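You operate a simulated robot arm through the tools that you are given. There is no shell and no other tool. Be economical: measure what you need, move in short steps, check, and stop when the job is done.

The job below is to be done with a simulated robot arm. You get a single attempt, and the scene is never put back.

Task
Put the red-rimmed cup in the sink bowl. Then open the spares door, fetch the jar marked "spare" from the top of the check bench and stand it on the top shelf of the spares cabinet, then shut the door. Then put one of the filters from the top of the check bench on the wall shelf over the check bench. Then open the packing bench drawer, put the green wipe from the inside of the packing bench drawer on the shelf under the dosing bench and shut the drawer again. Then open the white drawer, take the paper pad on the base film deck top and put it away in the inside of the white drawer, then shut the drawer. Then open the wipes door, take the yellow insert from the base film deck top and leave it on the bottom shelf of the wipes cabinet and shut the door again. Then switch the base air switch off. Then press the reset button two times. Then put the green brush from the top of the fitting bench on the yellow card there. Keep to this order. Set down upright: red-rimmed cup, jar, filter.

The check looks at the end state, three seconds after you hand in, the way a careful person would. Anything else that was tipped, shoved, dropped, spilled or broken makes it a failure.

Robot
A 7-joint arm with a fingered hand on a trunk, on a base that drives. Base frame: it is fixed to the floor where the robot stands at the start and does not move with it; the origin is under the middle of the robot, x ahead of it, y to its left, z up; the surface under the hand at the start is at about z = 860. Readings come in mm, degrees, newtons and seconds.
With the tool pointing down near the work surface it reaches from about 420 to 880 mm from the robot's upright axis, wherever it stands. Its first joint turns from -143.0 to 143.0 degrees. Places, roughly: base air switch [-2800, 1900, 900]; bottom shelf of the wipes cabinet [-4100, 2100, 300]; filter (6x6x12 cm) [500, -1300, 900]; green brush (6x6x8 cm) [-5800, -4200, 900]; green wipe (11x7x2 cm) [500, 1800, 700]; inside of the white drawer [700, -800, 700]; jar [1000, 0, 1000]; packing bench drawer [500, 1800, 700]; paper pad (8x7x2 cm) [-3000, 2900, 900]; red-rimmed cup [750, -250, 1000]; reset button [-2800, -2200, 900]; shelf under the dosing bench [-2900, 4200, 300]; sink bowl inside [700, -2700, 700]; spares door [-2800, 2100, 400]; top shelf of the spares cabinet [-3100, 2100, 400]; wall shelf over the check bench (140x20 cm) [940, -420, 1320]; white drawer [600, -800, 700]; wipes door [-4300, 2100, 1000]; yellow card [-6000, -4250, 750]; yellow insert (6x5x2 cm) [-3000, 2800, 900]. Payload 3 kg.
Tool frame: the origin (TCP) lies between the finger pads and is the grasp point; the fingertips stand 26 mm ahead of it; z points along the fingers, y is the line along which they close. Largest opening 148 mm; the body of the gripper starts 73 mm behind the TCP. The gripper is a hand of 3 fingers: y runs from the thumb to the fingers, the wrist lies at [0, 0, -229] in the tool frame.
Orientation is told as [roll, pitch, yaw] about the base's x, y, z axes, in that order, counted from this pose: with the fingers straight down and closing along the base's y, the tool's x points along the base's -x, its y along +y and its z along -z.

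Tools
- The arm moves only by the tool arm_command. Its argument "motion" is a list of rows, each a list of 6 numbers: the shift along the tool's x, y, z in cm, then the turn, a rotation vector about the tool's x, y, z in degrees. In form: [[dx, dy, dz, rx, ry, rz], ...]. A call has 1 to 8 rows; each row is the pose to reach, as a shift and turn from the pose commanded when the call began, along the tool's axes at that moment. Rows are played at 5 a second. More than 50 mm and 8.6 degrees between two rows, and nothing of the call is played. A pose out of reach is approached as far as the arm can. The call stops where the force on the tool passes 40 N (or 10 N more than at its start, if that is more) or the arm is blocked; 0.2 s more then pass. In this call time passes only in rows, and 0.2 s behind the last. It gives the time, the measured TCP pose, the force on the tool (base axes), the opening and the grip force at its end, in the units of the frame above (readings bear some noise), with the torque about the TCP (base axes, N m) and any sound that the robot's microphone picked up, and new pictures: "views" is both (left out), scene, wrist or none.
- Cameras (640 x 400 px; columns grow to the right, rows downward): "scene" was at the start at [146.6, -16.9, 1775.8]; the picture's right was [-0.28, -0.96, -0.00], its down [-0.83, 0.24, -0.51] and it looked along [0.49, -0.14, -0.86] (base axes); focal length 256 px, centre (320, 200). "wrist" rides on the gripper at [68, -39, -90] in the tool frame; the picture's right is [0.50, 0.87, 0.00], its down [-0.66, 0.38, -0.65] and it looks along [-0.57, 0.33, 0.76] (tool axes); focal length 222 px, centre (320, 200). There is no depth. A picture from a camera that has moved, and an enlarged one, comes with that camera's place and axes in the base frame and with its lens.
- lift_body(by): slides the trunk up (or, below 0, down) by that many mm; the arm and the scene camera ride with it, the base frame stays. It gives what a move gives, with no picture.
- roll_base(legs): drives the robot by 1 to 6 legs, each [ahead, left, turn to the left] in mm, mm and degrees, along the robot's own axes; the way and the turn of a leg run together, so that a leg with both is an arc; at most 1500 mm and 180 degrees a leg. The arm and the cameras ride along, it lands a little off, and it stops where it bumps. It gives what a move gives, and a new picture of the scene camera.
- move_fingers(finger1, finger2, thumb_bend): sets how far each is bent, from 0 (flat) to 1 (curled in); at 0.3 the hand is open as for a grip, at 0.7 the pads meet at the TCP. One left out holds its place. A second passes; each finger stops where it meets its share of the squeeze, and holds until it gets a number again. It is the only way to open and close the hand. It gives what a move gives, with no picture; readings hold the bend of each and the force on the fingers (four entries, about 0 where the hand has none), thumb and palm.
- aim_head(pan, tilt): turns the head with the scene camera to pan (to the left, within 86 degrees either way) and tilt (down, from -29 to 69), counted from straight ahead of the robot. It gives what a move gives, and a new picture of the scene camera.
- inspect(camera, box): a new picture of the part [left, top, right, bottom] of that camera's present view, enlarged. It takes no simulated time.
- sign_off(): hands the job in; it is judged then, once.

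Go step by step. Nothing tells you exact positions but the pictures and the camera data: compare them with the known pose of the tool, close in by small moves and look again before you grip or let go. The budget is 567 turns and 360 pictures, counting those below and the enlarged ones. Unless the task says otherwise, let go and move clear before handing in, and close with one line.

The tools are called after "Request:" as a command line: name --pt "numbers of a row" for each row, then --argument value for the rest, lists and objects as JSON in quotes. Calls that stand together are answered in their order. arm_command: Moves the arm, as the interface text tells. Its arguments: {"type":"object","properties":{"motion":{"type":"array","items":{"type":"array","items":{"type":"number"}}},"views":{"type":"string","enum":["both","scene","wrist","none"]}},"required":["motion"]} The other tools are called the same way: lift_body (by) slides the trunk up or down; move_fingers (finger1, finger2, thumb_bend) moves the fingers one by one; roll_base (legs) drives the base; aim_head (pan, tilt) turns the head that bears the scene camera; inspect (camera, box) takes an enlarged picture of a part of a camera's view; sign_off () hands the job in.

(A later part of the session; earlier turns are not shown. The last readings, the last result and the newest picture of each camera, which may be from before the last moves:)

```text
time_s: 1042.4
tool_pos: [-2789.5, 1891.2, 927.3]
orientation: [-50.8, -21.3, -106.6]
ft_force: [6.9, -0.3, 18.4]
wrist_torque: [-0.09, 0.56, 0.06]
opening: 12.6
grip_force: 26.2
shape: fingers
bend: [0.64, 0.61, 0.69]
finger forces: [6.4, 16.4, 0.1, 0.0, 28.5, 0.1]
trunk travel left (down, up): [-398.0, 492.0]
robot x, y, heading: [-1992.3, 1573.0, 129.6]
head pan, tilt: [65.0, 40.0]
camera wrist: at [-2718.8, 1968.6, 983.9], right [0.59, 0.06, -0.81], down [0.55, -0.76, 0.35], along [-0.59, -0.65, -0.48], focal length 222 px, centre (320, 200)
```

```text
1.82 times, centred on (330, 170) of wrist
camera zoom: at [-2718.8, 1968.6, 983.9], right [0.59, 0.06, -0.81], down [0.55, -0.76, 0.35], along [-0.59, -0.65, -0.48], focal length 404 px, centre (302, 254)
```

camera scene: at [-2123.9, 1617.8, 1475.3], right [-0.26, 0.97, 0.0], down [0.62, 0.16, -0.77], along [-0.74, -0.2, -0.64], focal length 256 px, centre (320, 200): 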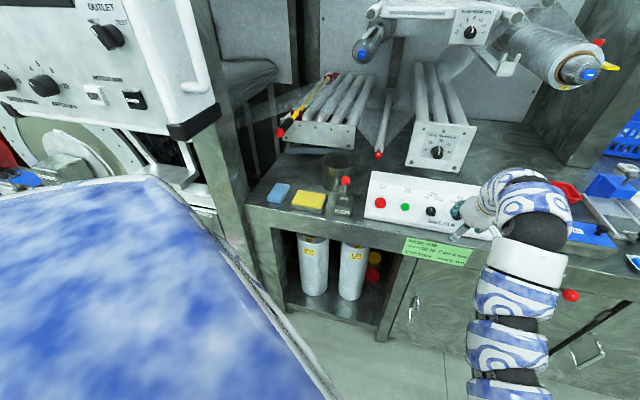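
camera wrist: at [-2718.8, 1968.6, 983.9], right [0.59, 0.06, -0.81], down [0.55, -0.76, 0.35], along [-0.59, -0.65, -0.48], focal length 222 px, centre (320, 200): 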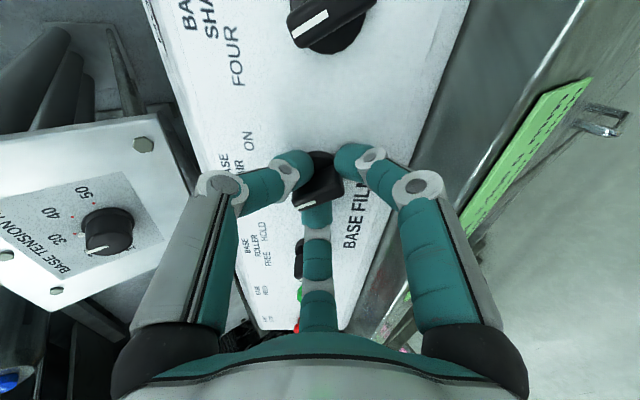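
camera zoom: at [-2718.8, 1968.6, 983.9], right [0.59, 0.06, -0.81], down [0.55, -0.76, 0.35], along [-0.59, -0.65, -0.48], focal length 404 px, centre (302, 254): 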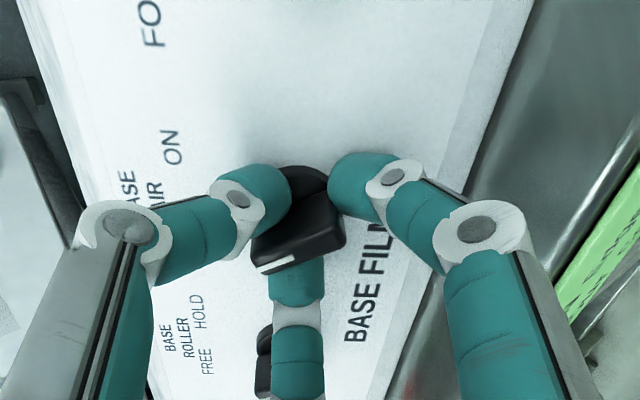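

The knob followed. I release, back straight off and check all the knobs.

Request:
move_fingers --finger1 0.5 --finger2 0.5 --thumb_bend 0.5

Request:
arm_command --pt "0 0 -3 0 0 0" --pt "0 0 -6 0 0 0" --pt "0 0 -9 0 0 0" --views "none"

Request:
roll_base --legs '[[-160, -190, 0]]'

Request:
inspect --camera "scene" --box '[330, 170, 470, 260]'

```text
time_s: 1043.4
tool_pos: [-2787.4, 1891.6, 926.7]
orientation: [-50.7, -21.4, -106.7]
ft_force: [24.0, 0.1, 9.2]
wrist_torque: [-0.16, 0.16, 0.15]
opening: 51.7
grip_force: 12.5
shape: fingers
bend: [0.5, 0.51, 0.55]
finger forces: [0.9, 10.4, 0.1, 0.0, 13.5, 0.0]
trunk travel left (down, up): [-398.0, 492.0]
robot x, y, heading: [-1992.8, 1574.8, 129.7]
head pan, tilt: [65.0, 40.0]
```

```text
time_s: 1044.2
tool_pos: [-2717.0, 1890.8, 978.0]
orientation: [-50.5, -21.4, -106.8]
ft_force: [-1.0, 0.1, -0.2]
wrist_torque: [0.02, 0.0, 0.01]
opening: 62.0
grip_force: 0.1
shape: fingers
bend: [0.5, 0.5, 0.5]
finger forces: [0.1, 0.0, 0.1, 0.0, 0.0, 0.0]
trunk travel left (down, up): [-398.0, 492.0]
robot x, y, heading: [-1994.3, 1574.2, 129.7]
head pan, tilt: [65.0, 40.0]
```

```text
time_s: 1046.0
tool_pos: [-2468.5, 1891.7, 978.6]
orientation: [-50.5, -21.4, -106.7]
ft_force: [0.1, -0.2, 0.9]
wrist_torque: [0.01, -0.01, -0.01]
opening: 62.2
grip_force: 0.1
shape: fingers
bend: [0.5, 0.5, 0.5]
finger forces: [0.0, 0.0, 0.0, 0.0, 0.0, 0.1]
trunk travel left (down, up): [-398.0, 492.0]
robot x, y, heading: [-1743.2, 1578.9, 129.7]
head pan, tilt: [65.0, 40.0]
camera scene: at [-1873.5, 1619.0, 1475.3], right [-0.26, 0.97, 0.0], down [0.62, 0.17, -0.77], along [-0.74, -0.2, -0.64], focal length 256 px, centre (320, 200)
```

scene: 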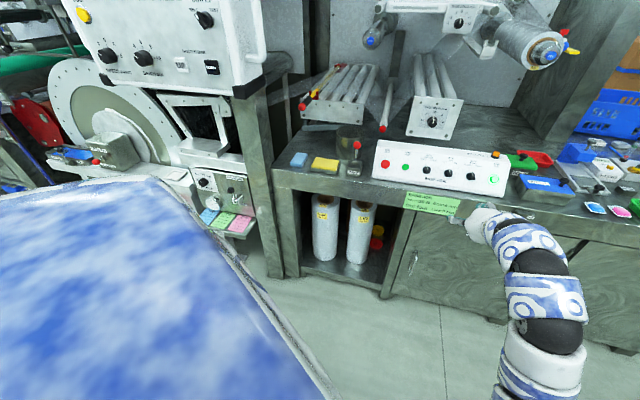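

```text
4.44 times, centred on (400, 215) of scene
camera zoom: at [-1873.5, 1619.0, 1475.3], right [-0.26, 0.97, 0.0], down [0.62, 0.17, -0.77], along [-0.74, -0.2, -0.64], focal length 1139 px, centre (-36, 133)
```

zoom: 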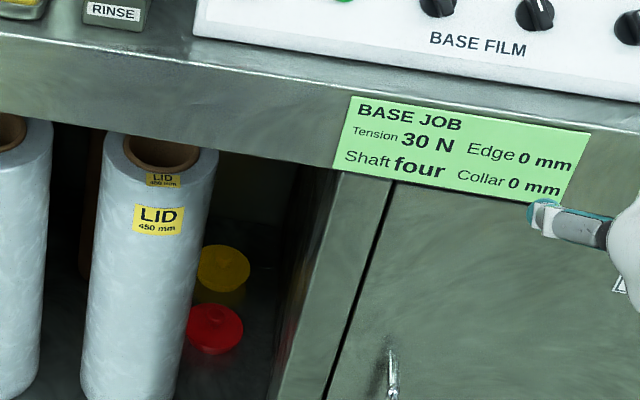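

Request:
inspect --camera "scene" --box '[410, 140, 510, 200]'

```text
6.40 times, centred on (460, 170) of scene
camera zoom: at [-1873.5, 1619.0, 1475.3], right [-0.26, 0.97, 0.0], down [0.62, 0.17, -0.77], along [-0.74, -0.2, -0.64], focal length 1641 px, centre (-576, 392)
```

zoom: 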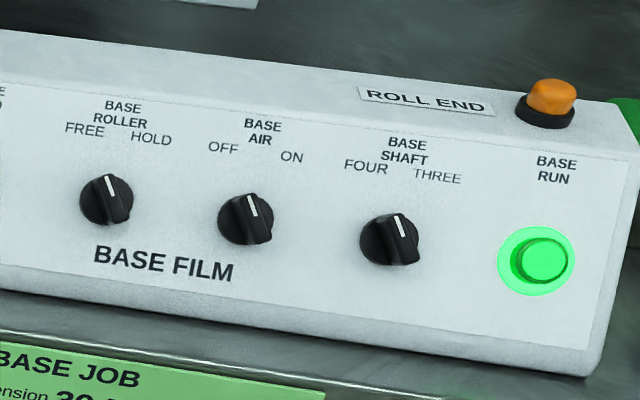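

BASE AIR now points to OFF, and the ROLLER (FREE) and SHAFT (FOUR) knobs are unchanged. Next the reset button near (-2800,-2200). I drive along the aisle.

Request:
roll_base --legs '[[-224, -269, 0], [-1046, 869, 0], [-1046, 869, 0], [-1046, 869, 0]]'

Request:
arm_command --pt "0 0 0 0 0 8.5" --pt "0 0 0 0 0 17" --pt "0 0 0 0 0 25.5" --pt "0 0 0 0 0 34" --pt "0 0 0 0 0 42.5" --pt "0 0 0 0 0 51" --pt "0 0 0 0 0 59.5" --pt "0 0 0 0 0 64" --views "none"

Request:
aim_head --pan 55 --tilt 30

```text
time_s: 1067.4
tool_pos: [-2155.2, -2171.8, 978.6]
orientation: [-50.6, -21.4, -106.8]
ft_force: [-0.9, 0.3, -0.5]
wrist_torque: [-0.03, 0.01, 0.0]
opening: 62.2
grip_force: 0.1
shape: fingers
bend: [0.5, 0.5, 0.5]
finger forces: [0.0, 0.0, 0.0, 0.0, 0.0, 0.1]
trunk travel left (down, up): [-398.0, 492.0]
robot x, y, heading: [-1429.2, -2489.8, 129.8]
head pan, tilt: [65.0, 40.0]
camera scene: at [-1561.8, -2445.8, 1475.3], right [-0.25, 0.97, 0.0], down [0.62, 0.16, -0.77], along [-0.74, -0.19, -0.64], focal length 256 px, centre (320, 200)
```

scene: 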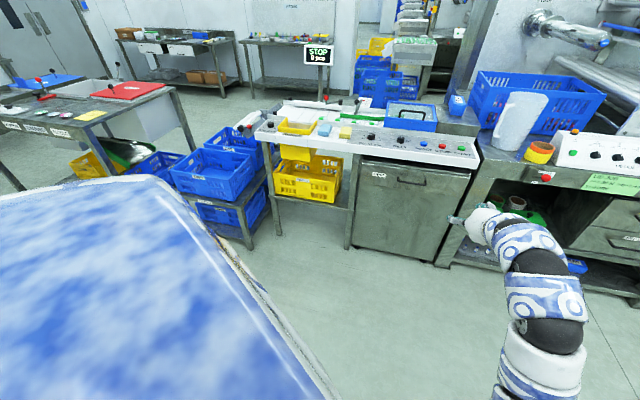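

```text
time_s: 1069.2
tool_pos: [-2154.3, -2172.9, 979.4]
orientation: [1.3, -53.7, 178.2]
ft_force: [0.8, 0.6, 0.3]
wrist_torque: [0.03, 0.01, 0.0]
opening: 62.1
grip_force: 0.0
shape: fingers
bend: [0.5, 0.5, 0.5]
finger forces: [0.1, 0.0, 0.0, 0.0, 0.0, 0.1]
trunk travel left (down, up): [-398.0, 492.0]
robot x, y, heading: [-1429.8, -2488.4, 129.8]
head pan, tilt: [65.0, 40.0]
```

```text
time_s: 1069.9
tool_pos: [-2155.7, -2171.3, 978.5]
orientation: [1.2, -53.7, 178.6]
ft_force: [0.8, -0.3, 0.7]
wrist_torque: [-0.01, 0.0, -0.01]
opening: 61.8
grip_force: 0.0
shape: fingers
bend: [0.5, 0.5, 0.5]
finger forces: [0.0, 0.1, 0.0, 0.1, 0.0, 0.0]
trunk travel left (down, up): [-398.0, 492.0]
robot x, y, heading: [-1429.5, -2488.6, 129.6]
head pan, tilt: [55.0, 30.0]
camera scene: at [-1569.7, -2431.7, 1490.6], right [-0.08, 1.0, 0.0], down [0.5, 0.04, -0.87], along [-0.86, -0.07, -0.5], focal length 256 px, centre (320, 200)
```

scene: 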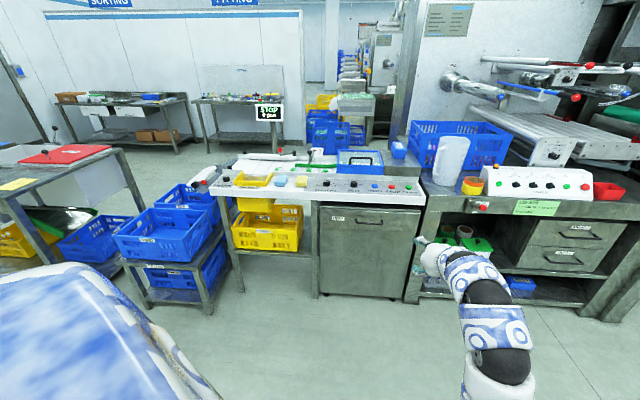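

Request:
inspect --camera "scene" --box '[300, 150, 440, 230]'

Request:
inspect --camera "scene" --box '[470, 150, 620, 230]'

```text
4.57 times, centred on (370, 190) of scene
camera zoom: at [-1569.7, -2431.7, 1490.6], right [-0.08, 1.0, 0.0], down [0.5, 0.04, -0.87], along [-0.86, -0.07, -0.5], focal length 1172 px, centre (91, 246)
```

zoom: 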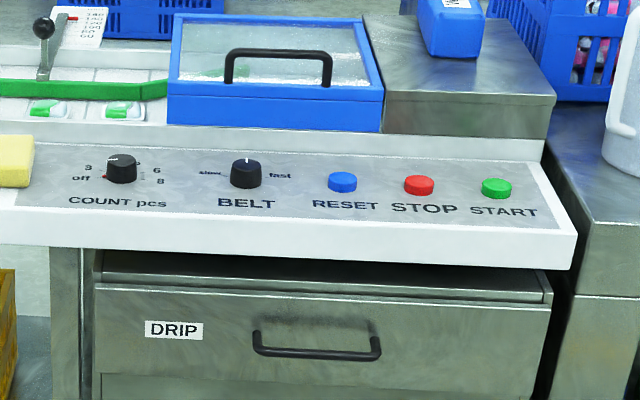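

```text
4.27 times, centred on (545, 190) of scene
camera zoom: at [-1569.7, -2431.7, 1490.6], right [-0.08, 1.0, 0.0], down [0.5, 0.04, -0.87], along [-0.86, -0.07, -0.5], focal length 1094 px, centre (-640, 243)
```

zoom: 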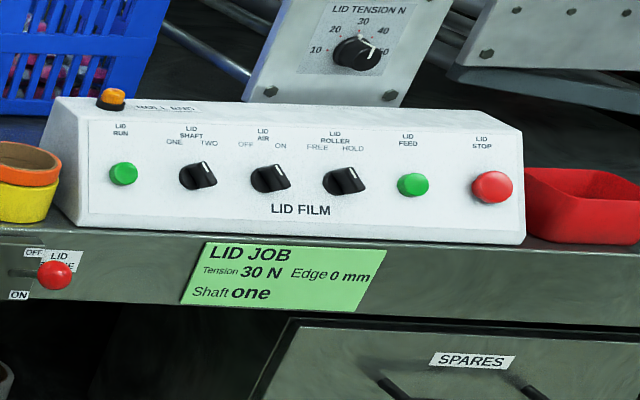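

The blue RESET button is at about (-2769,-2243). I bring the hand to point straight down with a closed fist and move over it.

Request:
arm_command --pt "0 0 0 0 8.5 0" --pt "0 0 0 0 17 0" --pt "0 0 0 0 25.5 0" --pt "0 0 0 0 34 0" --pt "0 0 0 0 42.5 0" --pt "0 0 0 0 51 0" --pt "0 0 0 0 53.7 0" --pt "0 0 0 0 53.7 0" --views "none"

Request:
move_fingers --finger1 0.7 --finger2 0.7 --thumb_bend 0.7

Request:
lift_body --by 50

Request:
roll_base --legs '[[310, 480, 0]]'

Request:
arm_command --pt "0 0 0 0 0 0" --views "wrist"

```text
time_s: 1071.7
tool_pos: [-2155.5, -2173.6, 977.8]
orientation: [0.8, -0.1, 179.5]
ft_force: [0.0, -0.8, 0.1]
wrist_torque: [0.02, 0.0, -0.02]
opening: 61.8
grip_force: 0.0
shape: fingers
bend: [0.5, 0.5, 0.5]
finger forces: [0.0, 0.1, 0.0, 0.0, 0.0, 0.0]
trunk travel left (down, up): [-398.0, 492.0]
robot x, y, heading: [-1429.0, -2490.5, 129.9]
head pan, tilt: [55.0, 30.0]
```

```text
time_s: 1072.7
tool_pos: [-2155.6, -2172.0, 978.1]
orientation: [0.7, -0.1, 179.4]
ft_force: [-0.6, -0.1, -1.0]
wrist_torque: [0.04, 0.02, -0.04]
opening: 0.2
grip_force: 0.1
shape: fingers
bend: [0.69, 0.69, 0.7]
finger forces: [0.0, 0.0, 0.0, 0.0, 0.1, 0.1]
trunk travel left (down, up): [-398.0, 492.0]
robot x, y, heading: [-1434.0, -2489.9, 129.4]
head pan, tilt: [55.0, 30.0]
```

```text
time_s: 1073.6
tool_pos: [-2154.4, -2173.0, 1029.0]
orientation: [0.7, 0.0, 179.4]
ft_force: [0.2, -0.3, 1.1]
wrist_torque: [-0.01, -0.04, -0.02]
opening: 0.1
grip_force: 0.1
shape: fingers
bend: [0.69, 0.69, 0.7]
finger forces: [0.0, 0.0, 0.0, 0.0, 0.1, 0.0]
trunk travel left (down, up): [-448.0, 442.0]
robot x, y, heading: [-1429.6, -2488.5, 129.4]
head pan, tilt: [55.0, 30.0]
```

```text
time_s: 1076.9
tool_pos: [-2722.7, -2248.5, 1028.1]
orientation: [0.8, 0.0, 179.3]
ft_force: [0.5, -0.1, -0.5]
wrist_torque: [-0.02, -0.02, -0.01]
opening: 0.4
grip_force: 0.1
shape: fingers
bend: [0.69, 0.69, 0.7]
finger forces: [0.0, 0.0, 0.0, 0.0, 0.1, 0.0]
trunk travel left (down, up): [-448.0, 442.0]
robot x, y, heading: [-2000.0, -2562.7, 129.7]
head pan, tilt: [55.0, 30.0]
camera scene: at [-2137.6, -2507.9, 1540.6], right [-0.08, 1.0, 0.0], down [0.5, 0.04, -0.87], along [-0.86, -0.07, -0.5], focal length 256 px, centre (320, 200)
```

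scene: 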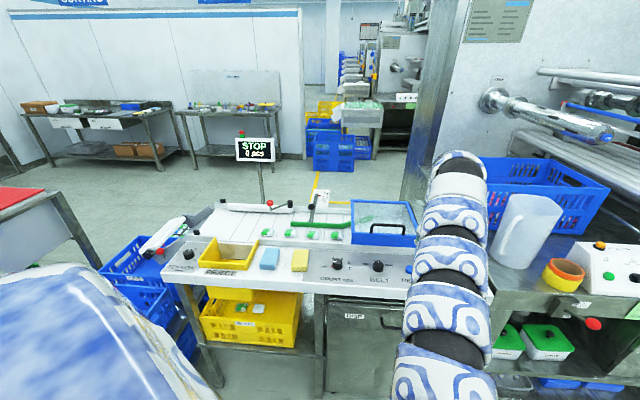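

```text
time_s: 1077.3
tool_pos: [-2722.1, -2247.7, 1028.5]
orientation: [0.6, -0.1, 179.3]
ft_force: [0.0, -0.3, 0.8]
wrist_torque: [0.01, 0.0, -0.02]
opening: 0.0
grip_force: 0.1
shape: fingers
bend: [0.69, 0.69, 0.7]
finger forces: [0.0, 0.0, 0.0, 0.0, 0.1, 0.0]
trunk travel left (down, up): [-448.0, 442.0]
robot x, y, heading: [-1994.0, -2567.5, 129.6]
head pan, tilt: [55.0, 30.0]
camera wrist: at [-2654.6, -2208.6, 1117.9], right [0.49, -0.87, 0.01], down [-0.66, -0.36, 0.66], along [-0.57, -0.33, -0.75], focal length 222 px, centre (320, 200)
```

wrist: 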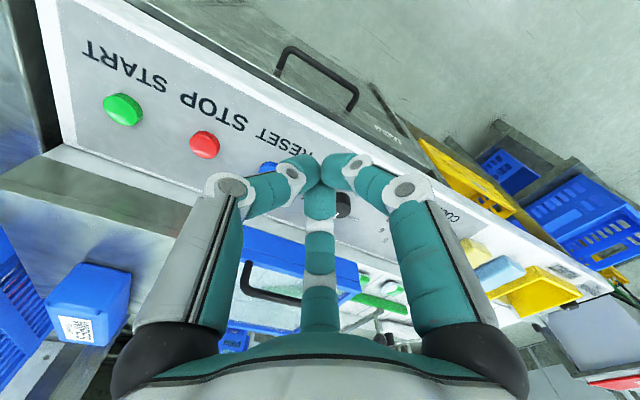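

Request:
lift_body --by -55

Request:
arm_command --pt "0 0 0 0 0 0" --views "wrist"

```text
time_s: 1078.3
tool_pos: [-2722.1, -2248.3, 973.4]
orientation: [0.7, 0.1, 179.3]
ft_force: [-0.4, 0.2, 0.5]
wrist_torque: [-0.01, -0.04, -0.02]
opening: 0.5
grip_force: 0.0
shape: fingers
bend: [0.69, 0.69, 0.7]
finger forces: [0.0, 0.0, 0.0, 0.0, 0.0, 0.0]
trunk travel left (down, up): [-393.0, 497.0]
robot x, y, heading: [-1999.7, -2564.0, 129.7]
head pan, tilt: [55.0, 30.0]
```

```text
time_s: 1078.7
tool_pos: [-2722.9, -2247.4, 973.1]
orientation: [0.8, 0.0, 179.3]
ft_force: [0.8, -0.4, 0.1]
wrist_torque: [0.05, 0.0, -0.01]
opening: 0.3
grip_force: 0.0
shape: fingers
bend: [0.69, 0.69, 0.7]
finger forces: [0.0, 0.1, 0.0, 0.0, 0.1, 0.1]
trunk travel left (down, up): [-393.0, 497.0]
robot x, y, heading: [-1996.9, -2564.1, 129.7]
head pan, tilt: [55.0, 30.0]
camera wrist: at [-2654.6, -2208.6, 1062.8], right [0.49, -0.87, 0.01], down [-0.66, -0.36, 0.66], along [-0.57, -0.33, -0.75], focal length 222 px, centre (320, 200)
```

wrist: 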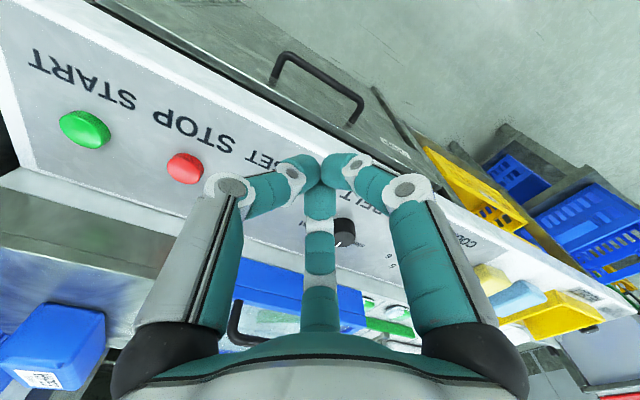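

Request:
roll_base --legs '[[92, 87, 0]]'

Request:
lift_body --by -60

Request:
arm_command --pt "0 0 0 0 0 0" --views "both"

```text
time_s: 1080.0
tool_pos: [-2850.7, -2232.1, 973.5]
orientation: [0.7, 0.0, 179.3]
ft_force: [0.1, 0.6, -0.3]
wrist_torque: [0.01, 0.02, 0.0]
opening: 0.2
grip_force: 0.0
shape: fingers
bend: [0.69, 0.69, 0.7]
finger forces: [0.1, 0.1, 0.1, 0.0, 0.0, 0.1]
trunk travel left (down, up): [-393.0, 497.0]
robot x, y, heading: [-2127.4, -2550.5, 129.6]
head pan, tilt: [55.0, 30.0]
camera scene: at [-2265.8, -2492.4, 1485.6], right [-0.08, 1.0, 0.0], down [0.5, 0.04, -0.87], along [-0.86, -0.07, -0.5], focal length 256 px, centre (320, 200)
```

scene: 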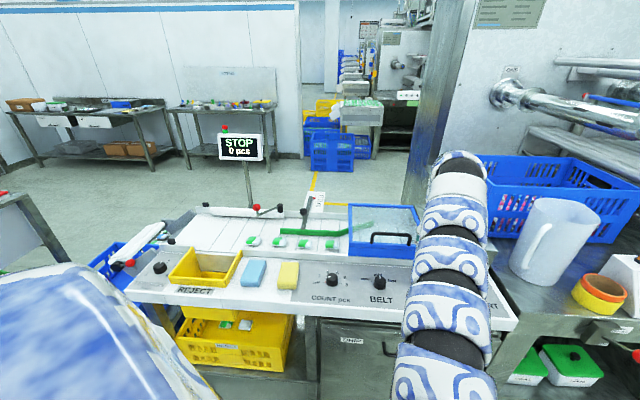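

```text
time_s: 1081.0
tool_pos: [-2850.7, -2231.9, 913.6]
orientation: [0.6, 0.0, 179.3]
ft_force: [-0.5, -0.2, -0.6]
wrist_torque: [-0.03, 0.01, 0.03]
opening: 0.3
grip_force: 0.1
shape: fingers
bend: [0.69, 0.69, 0.7]
finger forces: [0.0, 0.1, 0.1, 0.1, 0.0, 0.0]
trunk travel left (down, up): [-333.0, 557.0]
robot x, y, heading: [-2127.7, -2548.3, 129.8]
head pan, tilt: [55.0, 30.0]
```

```text
time_s: 1081.3
tool_pos: [-2850.3, -2230.9, 914.2]
orientation: [0.7, 0.0, 179.2]
ft_force: [0.0, -0.2, -0.2]
wrist_torque: [-0.05, 0.0, 0.01]
opening: 0.2
grip_force: 0.0
shape: fingers
bend: [0.69, 0.69, 0.7]
finger forces: [0.1, 0.0, 0.0, 0.0, 0.1, 0.0]
trunk travel left (down, up): [-333.0, 557.0]
robot x, y, heading: [-2125.7, -2547.5, 129.7]
head pan, tilt: [55.0, 30.0]
camera scene: at [-2265.6, -2492.5, 1425.7], right [-0.08, 1.0, 0.0], down [0.5, 0.04, -0.87], along [-0.86, -0.07, -0.5], focal length 256 px, centre (320, 200)
camera wrist: at [-2782.5, -2192.8, 1002.7], right [0.49, -0.87, 0.01], down [-0.66, -0.36, 0.66], along [-0.57, -0.33, -0.75], focal length 222 px, centre (320, 200)
```

scene: 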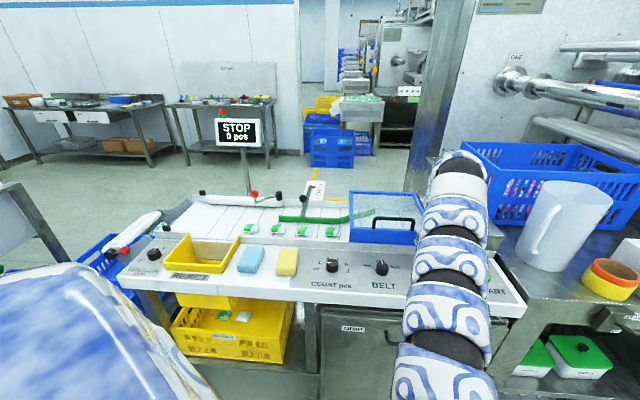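
wrist: 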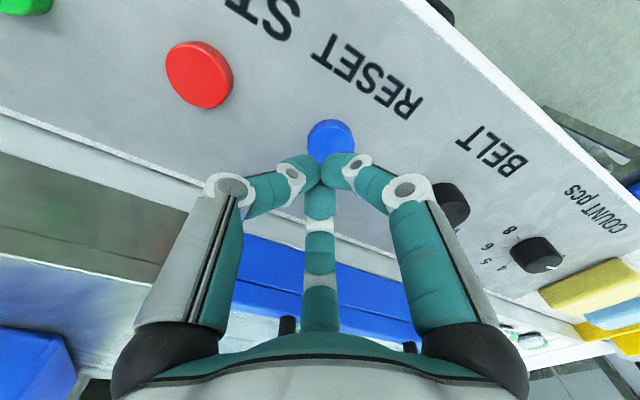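

The button is about 10 mm off the fist's axis. I correct and press down with the arm in small steps.

Request:
arm_command --pt "0.5 0.8 0 0 0 0" --pt "0.5 0.8 1 0 0 0" --pt "0.5 0.8 2 0 0 0" --views "wrist"

```text
time_s: 1082.2
tool_pos: [-2846.0, -2239.3, 893.6]
orientation: [0.8, -0.1, 179.2]
ft_force: [0.0, 0.3, 0.4]
wrist_torque: [-0.03, -0.02, 0.0]
opening: 0.3
grip_force: 0.0
shape: fingers
bend: [0.69, 0.69, 0.7]
finger forces: [0.0, 0.0, 0.0, 0.1, 0.1, 0.0]
trunk travel left (down, up): [-333.0, 557.0]
robot x, y, heading: [-2130.7, -2550.2, 129.2]
head pan, tilt: [55.0, 30.0]
camera wrist: at [-2777.2, -2200.9, 982.5], right [0.49, -0.87, 0.01], down [-0.66, -0.36, 0.66], along [-0.57, -0.33, -0.75], focal length 222 px, centre (320, 200)
```

wrist: 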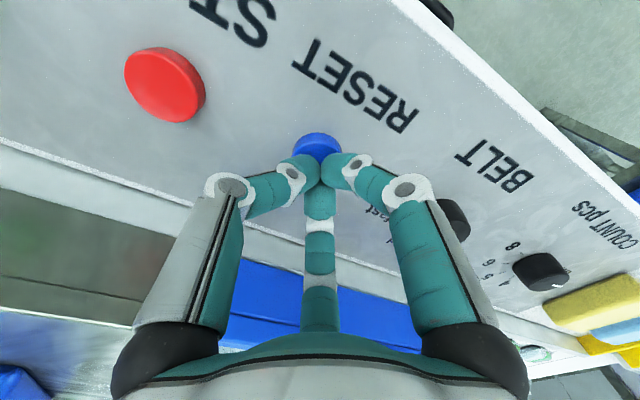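

Request:
arm_command --pt "0.3 0 0.7 0 0 0" --pt "0.3 0 1.2 0 0 0" --pt "0.3 0 1.5 0 0 0" --views "none"

Request:
arm_command --pt "0 0 0.3 0 0 0" --pt "0 0 0.6 0 0 0" --views "wrist"

```text
time_s: 1083.0
tool_pos: [-2842.2, -2240.6, 880.3]
orientation: [0.6, -0.3, 179.3]
ft_force: [-3.2, 1.0, 23.9]
wrist_torque: [0.11, 0.06, 0.0]
opening: 0.0
grip_force: 14.5
shape: fingers
bend: [0.71, 0.69, 0.7]
finger forces: [7.6, 8.1, 0.0, 0.1, 12.2, 0.1]
trunk travel left (down, up): [-333.0, 557.0]
robot x, y, heading: [-2127.5, -2551.9, 129.5]
head pan, tilt: [55.0, 30.0]
heard: click
```

```text
time_s: 1083.5
tool_pos: [-2843.5, -2240.4, 881.7]
orientation: [0.6, -0.8, 179.3]
ft_force: [-1.9, 0.5, 24.5]
wrist_torque: [-0.03, -0.23, 0.03]
opening: 0.0
grip_force: 15.3
shape: fingers
bend: [0.72, 0.72, 0.72]
finger forces: [9.5, 9.8, 0.1, 0.0, 11.8, 0.1]
trunk travel left (down, up): [-333.0, 557.0]
robot x, y, heading: [-2124.0, -2551.8, 129.5]
head pan, tilt: [55.0, 30.0]
stopped in row 2: the force on the tool passed its limit at 42 N (the readings are from after the stop); the commanded pose is now the measured one
camera wrist: at [-2774.0, -2201.7, 970.0], right [0.49, -0.87, 0.0], down [-0.65, -0.36, 0.67], along [-0.58, -0.33, -0.74], focal length 222 px, centre (320, 200)
```

wrist: 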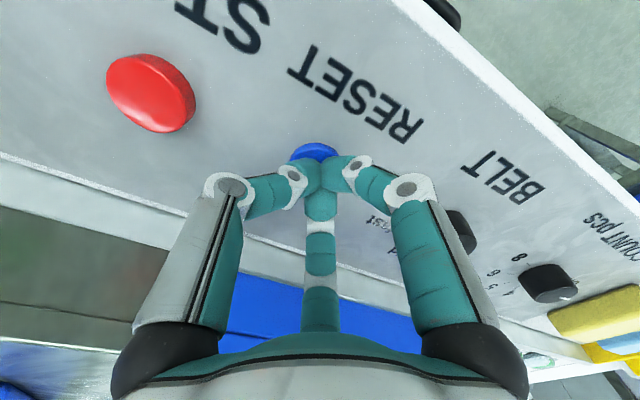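

A click was heard: first press done. I raise clear, then press a second time.

Request:
arm_command --pt "0 0 -1 0 0 0" --pt "0 0 -2 0 0 0" --pt "0 0 -2 0 0 0" --pt "0 0 -2 0 0 0" --views "none"

Request:
arm_command --pt "0 0 0.7 0 0 0" --pt "0 0 1.4 0 0 0" --pt "0 0 1.9 0 0 0" --views "none"

```text
time_s: 1084.5
tool_pos: [-2843.8, -2238.8, 895.9]
orientation: [0.7, -0.1, 179.3]
ft_force: [-0.2, -0.3, -0.1]
wrist_torque: [-0.01, -0.04, 0.0]
opening: 0.2
grip_force: 0.1
shape: fingers
bend: [0.7, 0.7, 0.7]
finger forces: [0.0, 0.1, 0.1, 0.0, 0.0, 0.1]
trunk travel left (down, up): [-333.0, 557.0]
robot x, y, heading: [-2124.9, -2547.2, 129.8]
head pan, tilt: [55.0, 30.0]
```

```text
time_s: 1085.3
tool_pos: [-2842.9, -2239.0, 879.2]
orientation: [0.6, -0.6, 179.3]
ft_force: [-2.8, 2.9, 27.6]
wrist_torque: [0.18, 0.01, 0.01]
opening: 0.0
grip_force: 16.9
shape: fingers
bend: [0.71, 0.7, 0.7]
finger forces: [9.4, 7.9, 0.0, 0.1, 15.8, 0.0]
trunk travel left (down, up): [-333.0, 557.0]
robot x, y, heading: [-2126.1, -2550.4, 129.5]
head pan, tilt: [55.0, 30.0]
heard: click
```

Second click heard; RESET has been pressed twice. I raise, withdraw, and look for the way to the fitting bench.

Request:
arm_command --pt "0 0 -2 0 0 0" --pt "0 0 -4 0 0 0" --views "none"

Request:
lift_body --by 250

Request:
roll_base --legs '[[-280, -335, 0]]'

Request:
aim_head --pan 80 --tilt 15

```text
time_s: 1085.9
tool_pos: [-2843.3, -2238.8, 916.4]
orientation: [0.7, -0.2, 179.3]
ft_force: [0.4, 0.3, 0.1]
wrist_torque: [0.0, 0.0, -0.01]
opening: 0.1
grip_force: 0.1
shape: fingers
bend: [0.7, 0.7, 0.7]
finger forces: [0.1, 0.1, 0.0, 0.0, 0.1, 0.0]
trunk travel left (down, up): [-333.0, 557.0]
robot x, y, heading: [-2123.0, -2548.3, 129.8]
head pan, tilt: [55.0, 30.0]
```

```text
time_s: 1088.5
tool_pos: [-2844.9, -2238.9, 1166.6]
orientation: [0.7, -0.4, 179.4]
ft_force: [-0.4, 0.1, 0.9]
wrist_torque: [-0.01, -0.01, -0.04]
opening: 0.1
grip_force: 0.0
shape: fingers
bend: [0.7, 0.7, 0.7]
finger forces: [0.0, 0.0, 0.0, 0.0, 0.1, 0.0]
trunk travel left (down, up): [-583.0, 307.0]
robot x, y, heading: [-2125.7, -2551.8, 129.7]
head pan, tilt: [55.0, 30.0]
```

```text
time_s: 1091.1
tool_pos: [-2404.1, -2237.6, 1166.2]
orientation: [0.8, -0.3, 179.4]
ft_force: [-0.1, -0.1, 0.2]
wrist_torque: [0.02, 0.0, 0.0]
opening: 0.0
grip_force: 0.1
shape: fingers
bend: [0.7, 0.7, 0.7]
finger forces: [0.0, 0.0, 0.0, 0.0, 0.0, 0.1]
trunk travel left (down, up): [-583.0, 307.0]
robot x, y, heading: [-1686.3, -2545.0, 129.6]
head pan, tilt: [55.0, 30.0]
camera scene: at [-1825.1, -2490.1, 1675.7], right [-0.08, 1.0, 0.0], down [0.5, 0.04, -0.87], along [-0.86, -0.07, -0.5], focal length 256 px, centre (320, 200)
```

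scene: 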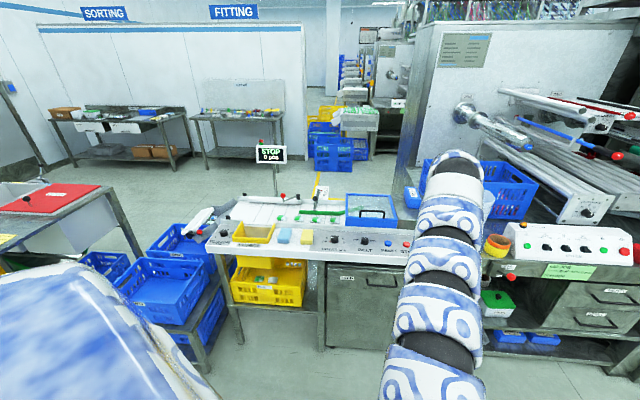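

```text
time_s: 1092.0
tool_pos: [-2404.1, -2236.8, 1166.2]
orientation: [0.6, -0.4, 179.5]
ft_force: [-0.3, -0.4, 0.7]
wrist_torque: [-0.01, -0.02, 0.0]
opening: 0.1
grip_force: 0.0
shape: fingers
bend: [0.7, 0.7, 0.7]
finger forces: [0.0, 0.0, 0.0, 0.0, 0.0, 0.0]
trunk travel left (down, up): [-583.0, 307.0]
robot x, y, heading: [-1686.1, -2546.4, 129.6]
head pan, tilt: [80.0, 15.0]
camera scene: at [-1816.8, -2528.8, 1699.8], right [-0.5, 0.87, 0.0], down [0.23, 0.13, -0.97], along [-0.84, -0.48, -0.26], focal length 256 px, centre (320, 200)
```

scene: 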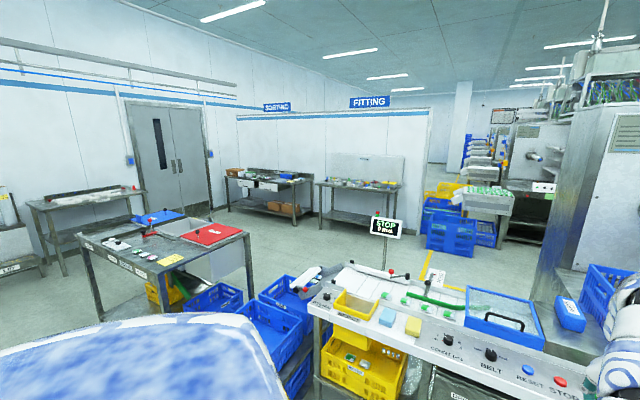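

I drive south and around the work table, then west toward the fitting bench.

Request:
roll_base --legs '[[-1078, 892, 0], [-1078, 892, 0], [-465, 385, 0], [892, 1078, 0]]'

Request:
aim_head --pan 40 --tilt 15

```text
time_s: 1115.2
tool_pos: [-3849.7, -5630.4, 1165.7]
orientation: [0.7, -0.3, 179.4]
ft_force: [-0.4, -0.1, -0.3]
wrist_torque: [0.04, 0.0, -0.02]
opening: 0.0
grip_force: 0.1
shape: fingers
bend: [0.7, 0.7, 0.7]
finger forces: [0.0, 0.1, 0.0, 0.1, 0.0, 0.0]
trunk travel left (down, up): [-583.0, 307.0]
robot x, y, heading: [-3127.6, -5936.9, 129.9]
head pan, tilt: [80.0, 15.0]
camera scene: at [-3261.3, -5922.8, 1699.8], right [-0.49, 0.87, 0.0], down [0.23, 0.13, -0.97], along [-0.84, -0.48, -0.26], focal length 256 px, centre (320, 200)
```

scene: 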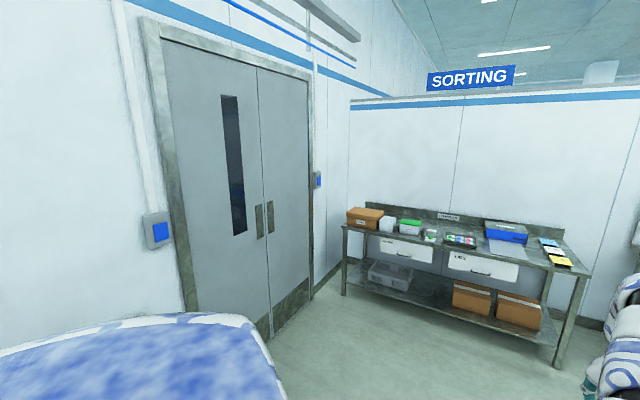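

```text
time_s: 1116.3
tool_pos: [-3849.0, -5630.8, 1167.0]
orientation: [0.7, -0.3, 179.4]
ft_force: [1.0, 0.7, 0.0]
wrist_torque: [-0.01, 0.0, 0.01]
opening: 0.0
grip_force: 0.1
shape: fingers
bend: [0.7, 0.7, 0.7]
finger forces: [0.0, 0.0, 0.1, 0.0, 0.0, 0.0]
trunk travel left (down, up): [-583.0, 307.0]
robot x, y, heading: [-3129.6, -5941.5, 129.5]
head pan, tilt: [40.0, 15.0]
camera scene: at [-3271.8, -5859.9, 1699.9], right [0.18, 0.98, 0.0], down [0.25, -0.05, -0.97], along [-0.95, 0.17, -0.26], focal length 256 px, centre (320, 200)
```

scene: 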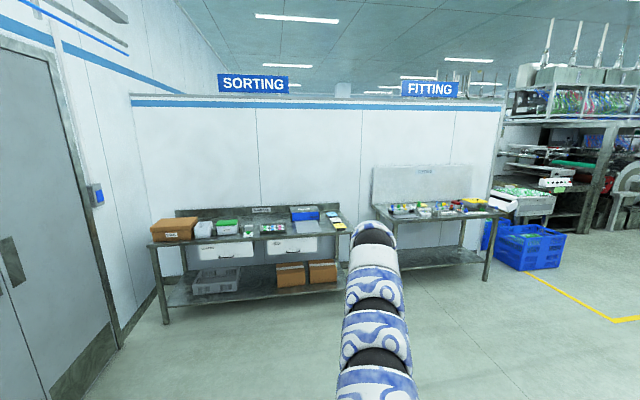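

Request:
inspect --camera "scene" --box '[340, 150, 520, 290]'

```text
2.86 times, centred on (430, 220) of scene
camera zoom: at [-3271.8, -5859.9, 1699.9], right [0.18, 0.98, 0.0], down [0.25, -0.05, -0.97], along [-0.95, 0.17, -0.26], focal length 732 px, centre (6, 143)
```

zoom: 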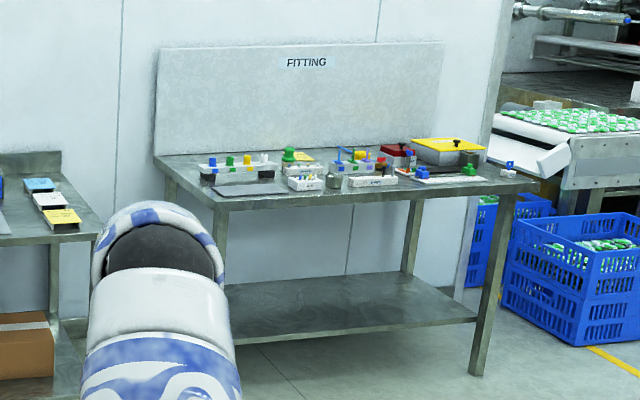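

Request:
roll_base --legs '[[1052, 148, 0], [1000, 130, 0]]'

Request:
aim_head --pan 60 --tilt 35

```text
time_s: 1126.7
tool_pos: [-5369.9, -4174.1, 1165.9]
orientation: [0.7, -0.2, 178.6]
ft_force: [-0.1, -0.4, -0.5]
wrist_torque: [0.01, 0.0, -0.02]
opening: 0.2
grip_force: 0.0
shape: fingers
bend: [0.7, 0.7, 0.7]
finger forces: [0.0, 0.1, 0.0, 0.1, 0.0, 0.0]
trunk travel left (down, up): [-583.0, 307.0]
robot x, y, heading: [-4652.7, -4491.7, 129.3]
head pan, tilt: [40.0, 15.0]
camera scene: at [-4794.0, -4410.1, 1699.8], right [0.19, 0.98, 0.0], down [0.25, -0.05, -0.97], along [-0.95, 0.18, -0.26], focal length 256 px, centre (320, 200)
```

scene: 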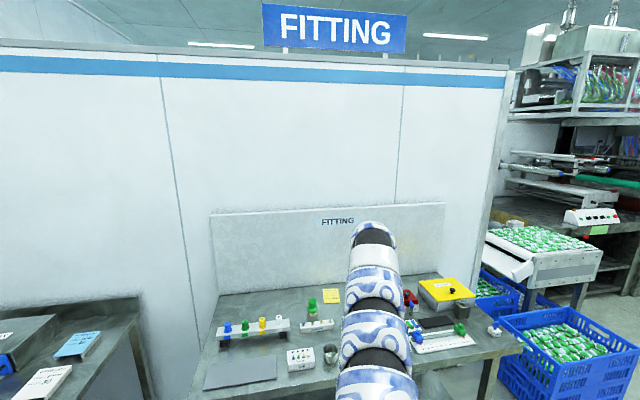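

```text
time_s: 1127.6
tool_pos: [-5368.0, -4174.6, 1167.0]
orientation: [0.7, -0.4, 178.7]
ft_force: [0.6, -0.1, 0.3]
wrist_torque: [0.01, 0.0, -0.04]
opening: 0.0
grip_force: 0.0
shape: fingers
bend: [0.7, 0.7, 0.7]
finger forces: [0.0, 0.0, 0.0, 0.0, 0.0, 0.0]
trunk travel left (down, up): [-583.0, 307.0]
robot x, y, heading: [-4650.6, -4491.8, 129.1]
head pan, tilt: [60.0, 35.0]
camera scene: at [-4789.1, -4441.9, 1667.9], right [-0.16, 0.99, 0.0], down [0.57, 0.09, -0.82], along [-0.81, -0.13, -0.57], focal length 256 px, centre (320, 200)
```

scene: 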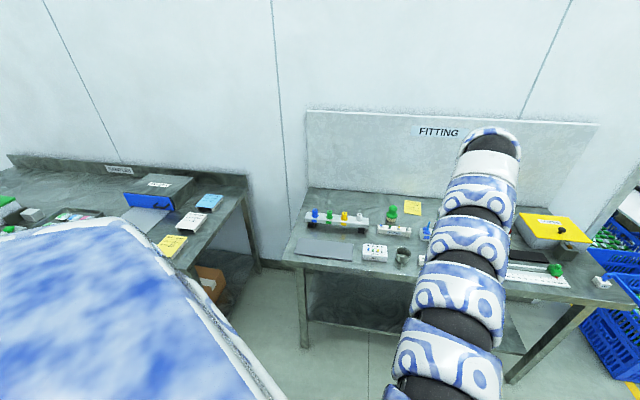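

Request:
inspect --camera "scene" --box '[285, 180, 445, 290]'

Request:
inspect --camera "scene" --box '[480, 200, 620, 300]'

```text
3.64 times, centred on (365, 235) of scene
camera zoom: at [-4789.1, -4441.9, 1667.9], right [-0.16, 0.99, 0.0], down [0.57, 0.09, -0.82], along [-0.81, -0.13, -0.57], focal length 932 px, centre (156, 73)
```

zoom: 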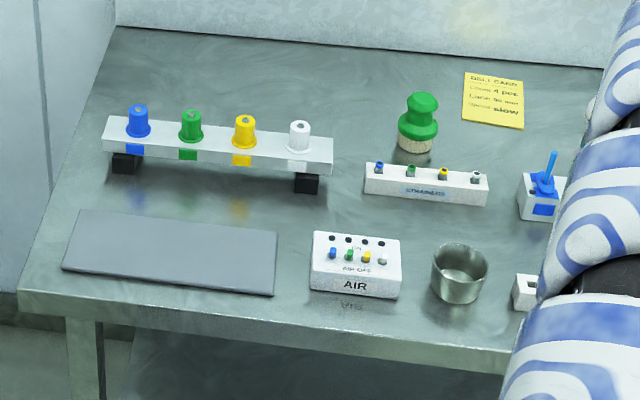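

```text
4.00 times, centred on (550, 250) of scene
camera zoom: at [-4789.1, -4441.9, 1667.9], right [-0.16, 0.99, 0.0], down [0.57, 0.09, -0.82], along [-0.81, -0.13, -0.57], focal length 1026 px, centre (-600, 0)
```

zoom: 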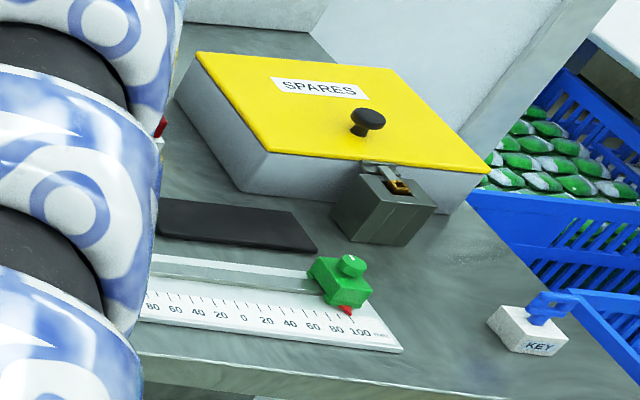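

The green brush stands at about (-5815,-4251) with the yellow card at about (-5947,-4128). I turn the hand 30° so no finger meets the white strip, pre-close, and move over the brush.

Request:
move_fingers --finger1 0.37 --finger2 0.37 --thumb_bend 0.37

Request:
arm_command --pt "0 0 0 0 0 8" --pt "0 0 0 0 0 16" --pt "0 0 0 0 0 24" --pt "0 0 0 0 0 30" --pt "0 0 0 0 0 30" --views "none"

Request:
roll_base --legs '[[200, 360, 0]]'

Request:
lift_body --by -90

Request:
arm_command --pt "0 0 0 0 0 0" --views "wrist"

```text
time_s: 1128.6
tool_pos: [-5367.8, -4174.2, 1168.1]
orientation: [0.8, -0.3, 178.8]
ft_force: [0.8, 0.4, -0.7]
wrist_torque: [0.02, -0.02, 0.04]
opening: 104.5
grip_force: 0.1
shape: fingers
bend: [0.37, 0.37, 0.37]
finger forces: [0.0, 0.0, 0.0, 0.0, 0.0, 0.1]
trunk travel left (down, up): [-583.0, 307.0]
robot x, y, heading: [-4655.7, -4488.8, 128.6]
head pan, tilt: [60.0, 35.0]
```

```text
time_s: 1129.8
tool_pos: [-5369.1, -4173.1, 1166.4]
orientation: [0.7, 0.1, 148.6]
ft_force: [0.4, 0.3, 0.0]
wrist_torque: [0.02, 0.02, 0.0]
opening: 104.3
grip_force: 0.0
shape: fingers
bend: [0.37, 0.37, 0.37]
finger forces: [0.0, 0.0, 0.1, 0.0, 0.0, 0.0]
trunk travel left (down, up): [-583.0, 307.0]
robot x, y, heading: [-4655.6, -4494.3, 129.0]
head pan, tilt: [60.0, 35.0]
```

```text
time_s: 1132.3
tool_pos: [-5778.3, -4252.2, 1166.6]
orientation: [0.8, 0.2, 149.2]
ft_force: [-0.3, -0.7, -0.3]
wrist_torque: [0.01, 0.0, 0.03]
opening: 104.3
grip_force: 0.1
shape: fingers
bend: [0.37, 0.37, 0.37]
finger forces: [0.0, 0.0, 0.1, 0.1, 0.0, 0.0]
trunk travel left (down, up): [-583.0, 307.0]
robot x, y, heading: [-5060.3, -4563.3, 129.6]
head pan, tilt: [60.0, 35.0]
camera scene: at [-5197.1, -4515.3, 1667.8], right [-0.16, 0.99, 0.0], down [0.57, 0.09, -0.82], along [-0.81, -0.14, -0.57], focal length 256 px, centre (320, 200)
```

scene: 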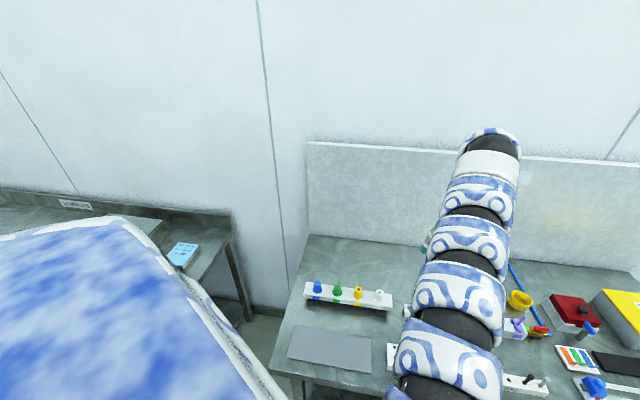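

```text
time_s: 1133.6
tool_pos: [-5777.7, -4253.5, 1077.4]
orientation: [0.8, 0.1, 149.2]
ft_force: [-0.7, -0.2, -0.6]
wrist_torque: [0.02, -0.03, 0.0]
opening: 104.3
grip_force: 0.1
shape: fingers
bend: [0.37, 0.37, 0.37]
finger forces: [0.0, 0.0, 0.0, 0.0, 0.0, 0.0]
trunk travel left (down, up): [-493.0, 397.0]
robot x, y, heading: [-5061.0, -4564.2, 129.6]
head pan, tilt: [60.0, 35.0]
```

```text
time_s: 1134.0
tool_pos: [-5777.5, -4252.1, 1077.9]
orientation: [0.7, 0.1, 149.1]
ft_force: [-0.6, -0.7, 0.0]
wrist_torque: [-0.01, -0.01, -0.02]
opening: 104.1
grip_force: 0.2
shape: fingers
bend: [0.37, 0.37, 0.37]
finger forces: [0.0, 0.0, 0.0, 0.0, 0.0, 0.0]
trunk travel left (down, up): [-493.0, 397.0]
robot x, y, heading: [-5059.4, -4565.5, 129.5]
head pan, tilt: [60.0, 35.0]
camera wrist: at [-5699.6, -4252.9, 1166.1], right [-0.01, -1.0, 0.01], down [-0.75, 0.02, 0.66], along [-0.66, 0.0, -0.75], focal length 222 px, centre (320, 200)
```

wrist: 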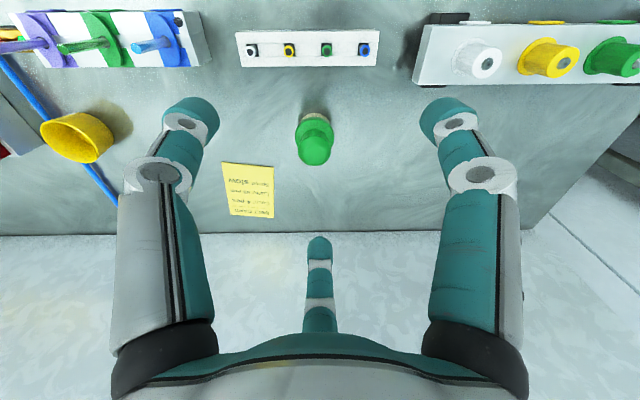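

Request:
roll_base --legs '[[28, 27, 0]]'

Request:
lift_body --by -100

Request:
arm_command --pt "0 0 0 0 0 0" --views "wrist"

```text
time_s: 1134.8
tool_pos: [-5816.8, -4248.9, 1075.8]
orientation: [0.7, 0.2, 149.2]
ft_force: [-1.0, -0.4, -0.2]
wrist_torque: [-0.05, 0.01, 0.0]
opening: 104.3
grip_force: 0.0
shape: fingers
bend: [0.37, 0.37, 0.37]
finger forces: [0.0, 0.0, 0.1, 0.1, 0.0, 0.0]
trunk travel left (down, up): [-493.0, 397.0]
robot x, y, heading: [-5101.7, -4558.4, 129.8]
head pan, tilt: [60.0, 35.0]
camera scene: at [-5236.0, -4511.4, 1577.8], right [-0.16, 0.99, 0.0], down [0.57, 0.09, -0.82], along [-0.81, -0.13, -0.57], focal length 256 px, centre (320, 200)
```

scene: 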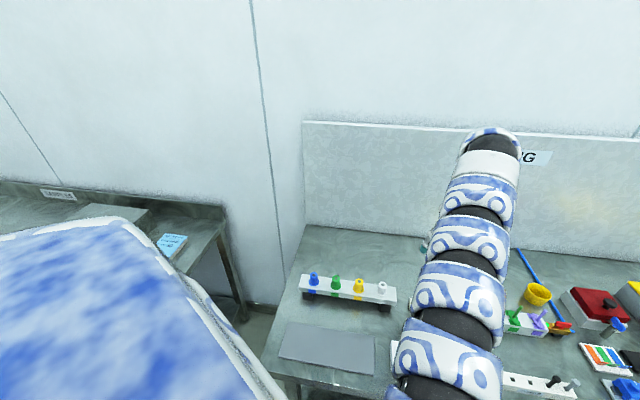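

```text
time_s: 1136.2
tool_pos: [-5817.1, -4249.1, 977.1]
orientation: [0.8, 0.1, 149.3]
ft_force: [-0.2, 0.4, -0.5]
wrist_torque: [0.0, 0.03, -0.01]
opening: 104.6
grip_force: 0.1
shape: fingers
bend: [0.37, 0.37, 0.37]
finger forces: [0.0, 0.0, 0.0, 0.0, 0.0, 0.1]
trunk travel left (down, up): [-393.0, 497.0]
robot x, y, heading: [-5099.2, -4562.3, 129.3]
head pan, tilt: [60.0, 35.0]
```

```text
time_s: 1136.6
tool_pos: [-5817.0, -4248.7, 976.0]
orientation: [0.7, 0.0, 149.2]
ft_force: [-0.2, -0.5, 0.1]
wrist_torque: [0.03, 0.01, -0.03]
opening: 104.4
grip_force: 0.1
shape: fingers
bend: [0.37, 0.37, 0.37]
finger forces: [0.1, 0.0, 0.0, 0.1, 0.0, 0.0]
trunk travel left (down, up): [-393.0, 497.0]
robot x, y, heading: [-5097.8, -4564.6, 129.4]
head pan, tilt: [60.0, 35.0]
camera wrist: at [-5738.5, -4249.1, 1066.1], right [-0.01, -1.0, 0.01], down [-0.75, 0.02, 0.66], along [-0.66, 0.0, -0.75], focal length 222 px, centre (320, 200)
```

wrist: 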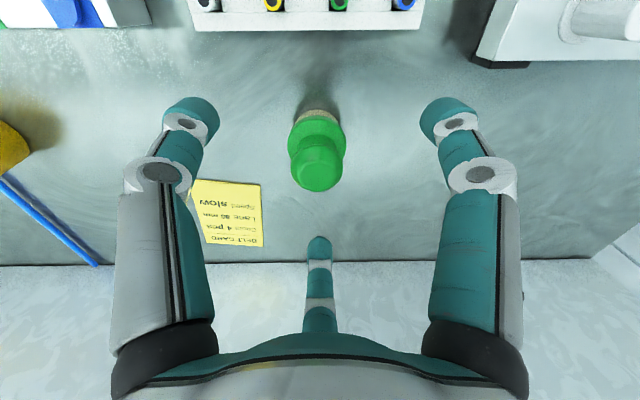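

Aligned over the brush. I lower to its wide part and close.

Request:
lift_body --by -76

Request:
move_fingers --finger1 0.5 --finger2 0.5 --thumb_bend 0.5

Request:
move_fingers --finger1 0.7 --finger2 0.7 --thumb_bend 0.7

Request:
arm_command --pt "0 0 0 0 0 0" --views "wrist"

```text
time_s: 1137.7
tool_pos: [-5816.7, -4249.5, 901.5]
orientation: [0.6, 0.0, 149.3]
ft_force: [0.1, -0.4, 0.0]
wrist_torque: [-0.01, -0.01, -0.02]
opening: 104.4
grip_force: 0.0
shape: fingers
bend: [0.37, 0.37, 0.37]
finger forces: [0.0, 0.1, 0.0, 0.0, 0.0, 0.0]
trunk travel left (down, up): [-317.0, 573.0]
robot x, y, heading: [-5097.0, -4563.3, 129.4]
head pan, tilt: [60.0, 35.0]
```

```text
time_s: 1138.7
tool_pos: [-5816.8, -4249.7, 900.9]
orientation: [0.7, 0.1, 149.2]
ft_force: [-0.7, -0.7, 0.3]
wrist_torque: [0.01, 0.0, 0.05]
opening: 62.6
grip_force: 0.1
shape: fingers
bend: [0.5, 0.5, 0.5]
finger forces: [0.0, 0.0, 0.0, 0.1, 0.0, 0.1]
trunk travel left (down, up): [-317.0, 573.0]
robot x, y, heading: [-5101.0, -4561.2, 129.6]
head pan, tilt: [60.0, 35.0]
```

```text
time_s: 1139.7
tool_pos: [-5816.9, -4249.5, 900.6]
orientation: [0.7, 0.1, 149.2]
ft_force: [0.0, -0.4, 0.6]
wrist_torque: [0.02, 0.01, -0.01]
opening: 37.4
grip_force: 18.6
shape: fingers
bend: [0.57, 0.56, 0.61]
finger forces: [10.9, 11.4, 0.1, 0.1, 14.3, 0.0]
trunk travel left (down, up): [-317.0, 573.0]
robot x, y, heading: [-5102.8, -4562.8, 129.9]
head pan, tilt: [60.0, 35.0]
```

```text
time_s: 1140.1
tool_pos: [-5816.7, -4249.6, 899.9]
orientation: [0.7, 0.0, 149.2]
ft_force: [1.2, -0.2, 0.9]
wrist_torque: [0.02, -0.03, -0.04]
opening: 37.3
grip_force: 17.9
shape: fingers
bend: [0.57, 0.56, 0.61]
finger forces: [11.0, 11.3, 0.0, 0.1, 14.2, 0.0]
trunk travel left (down, up): [-317.0, 573.0]
robot x, y, heading: [-5098.0, -4562.9, 129.9]
head pan, tilt: [60.0, 35.0]
camera wrist: at [-5738.5, -4249.0, 990.0], right [-0.01, -1.0, 0.01], down [-0.75, 0.02, 0.66], along [-0.66, 0.0, -0.75], focal length 222 px, centre (320, 200)
```

wrist: 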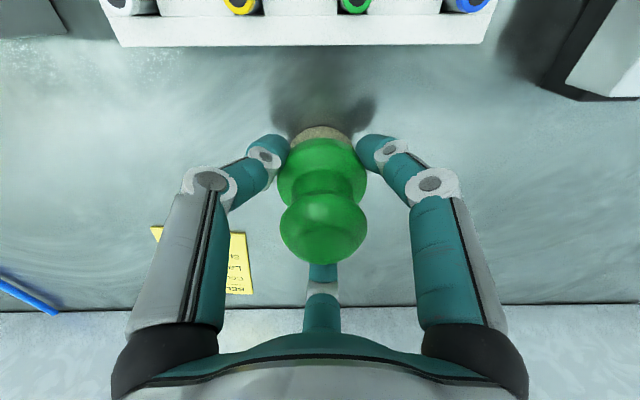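

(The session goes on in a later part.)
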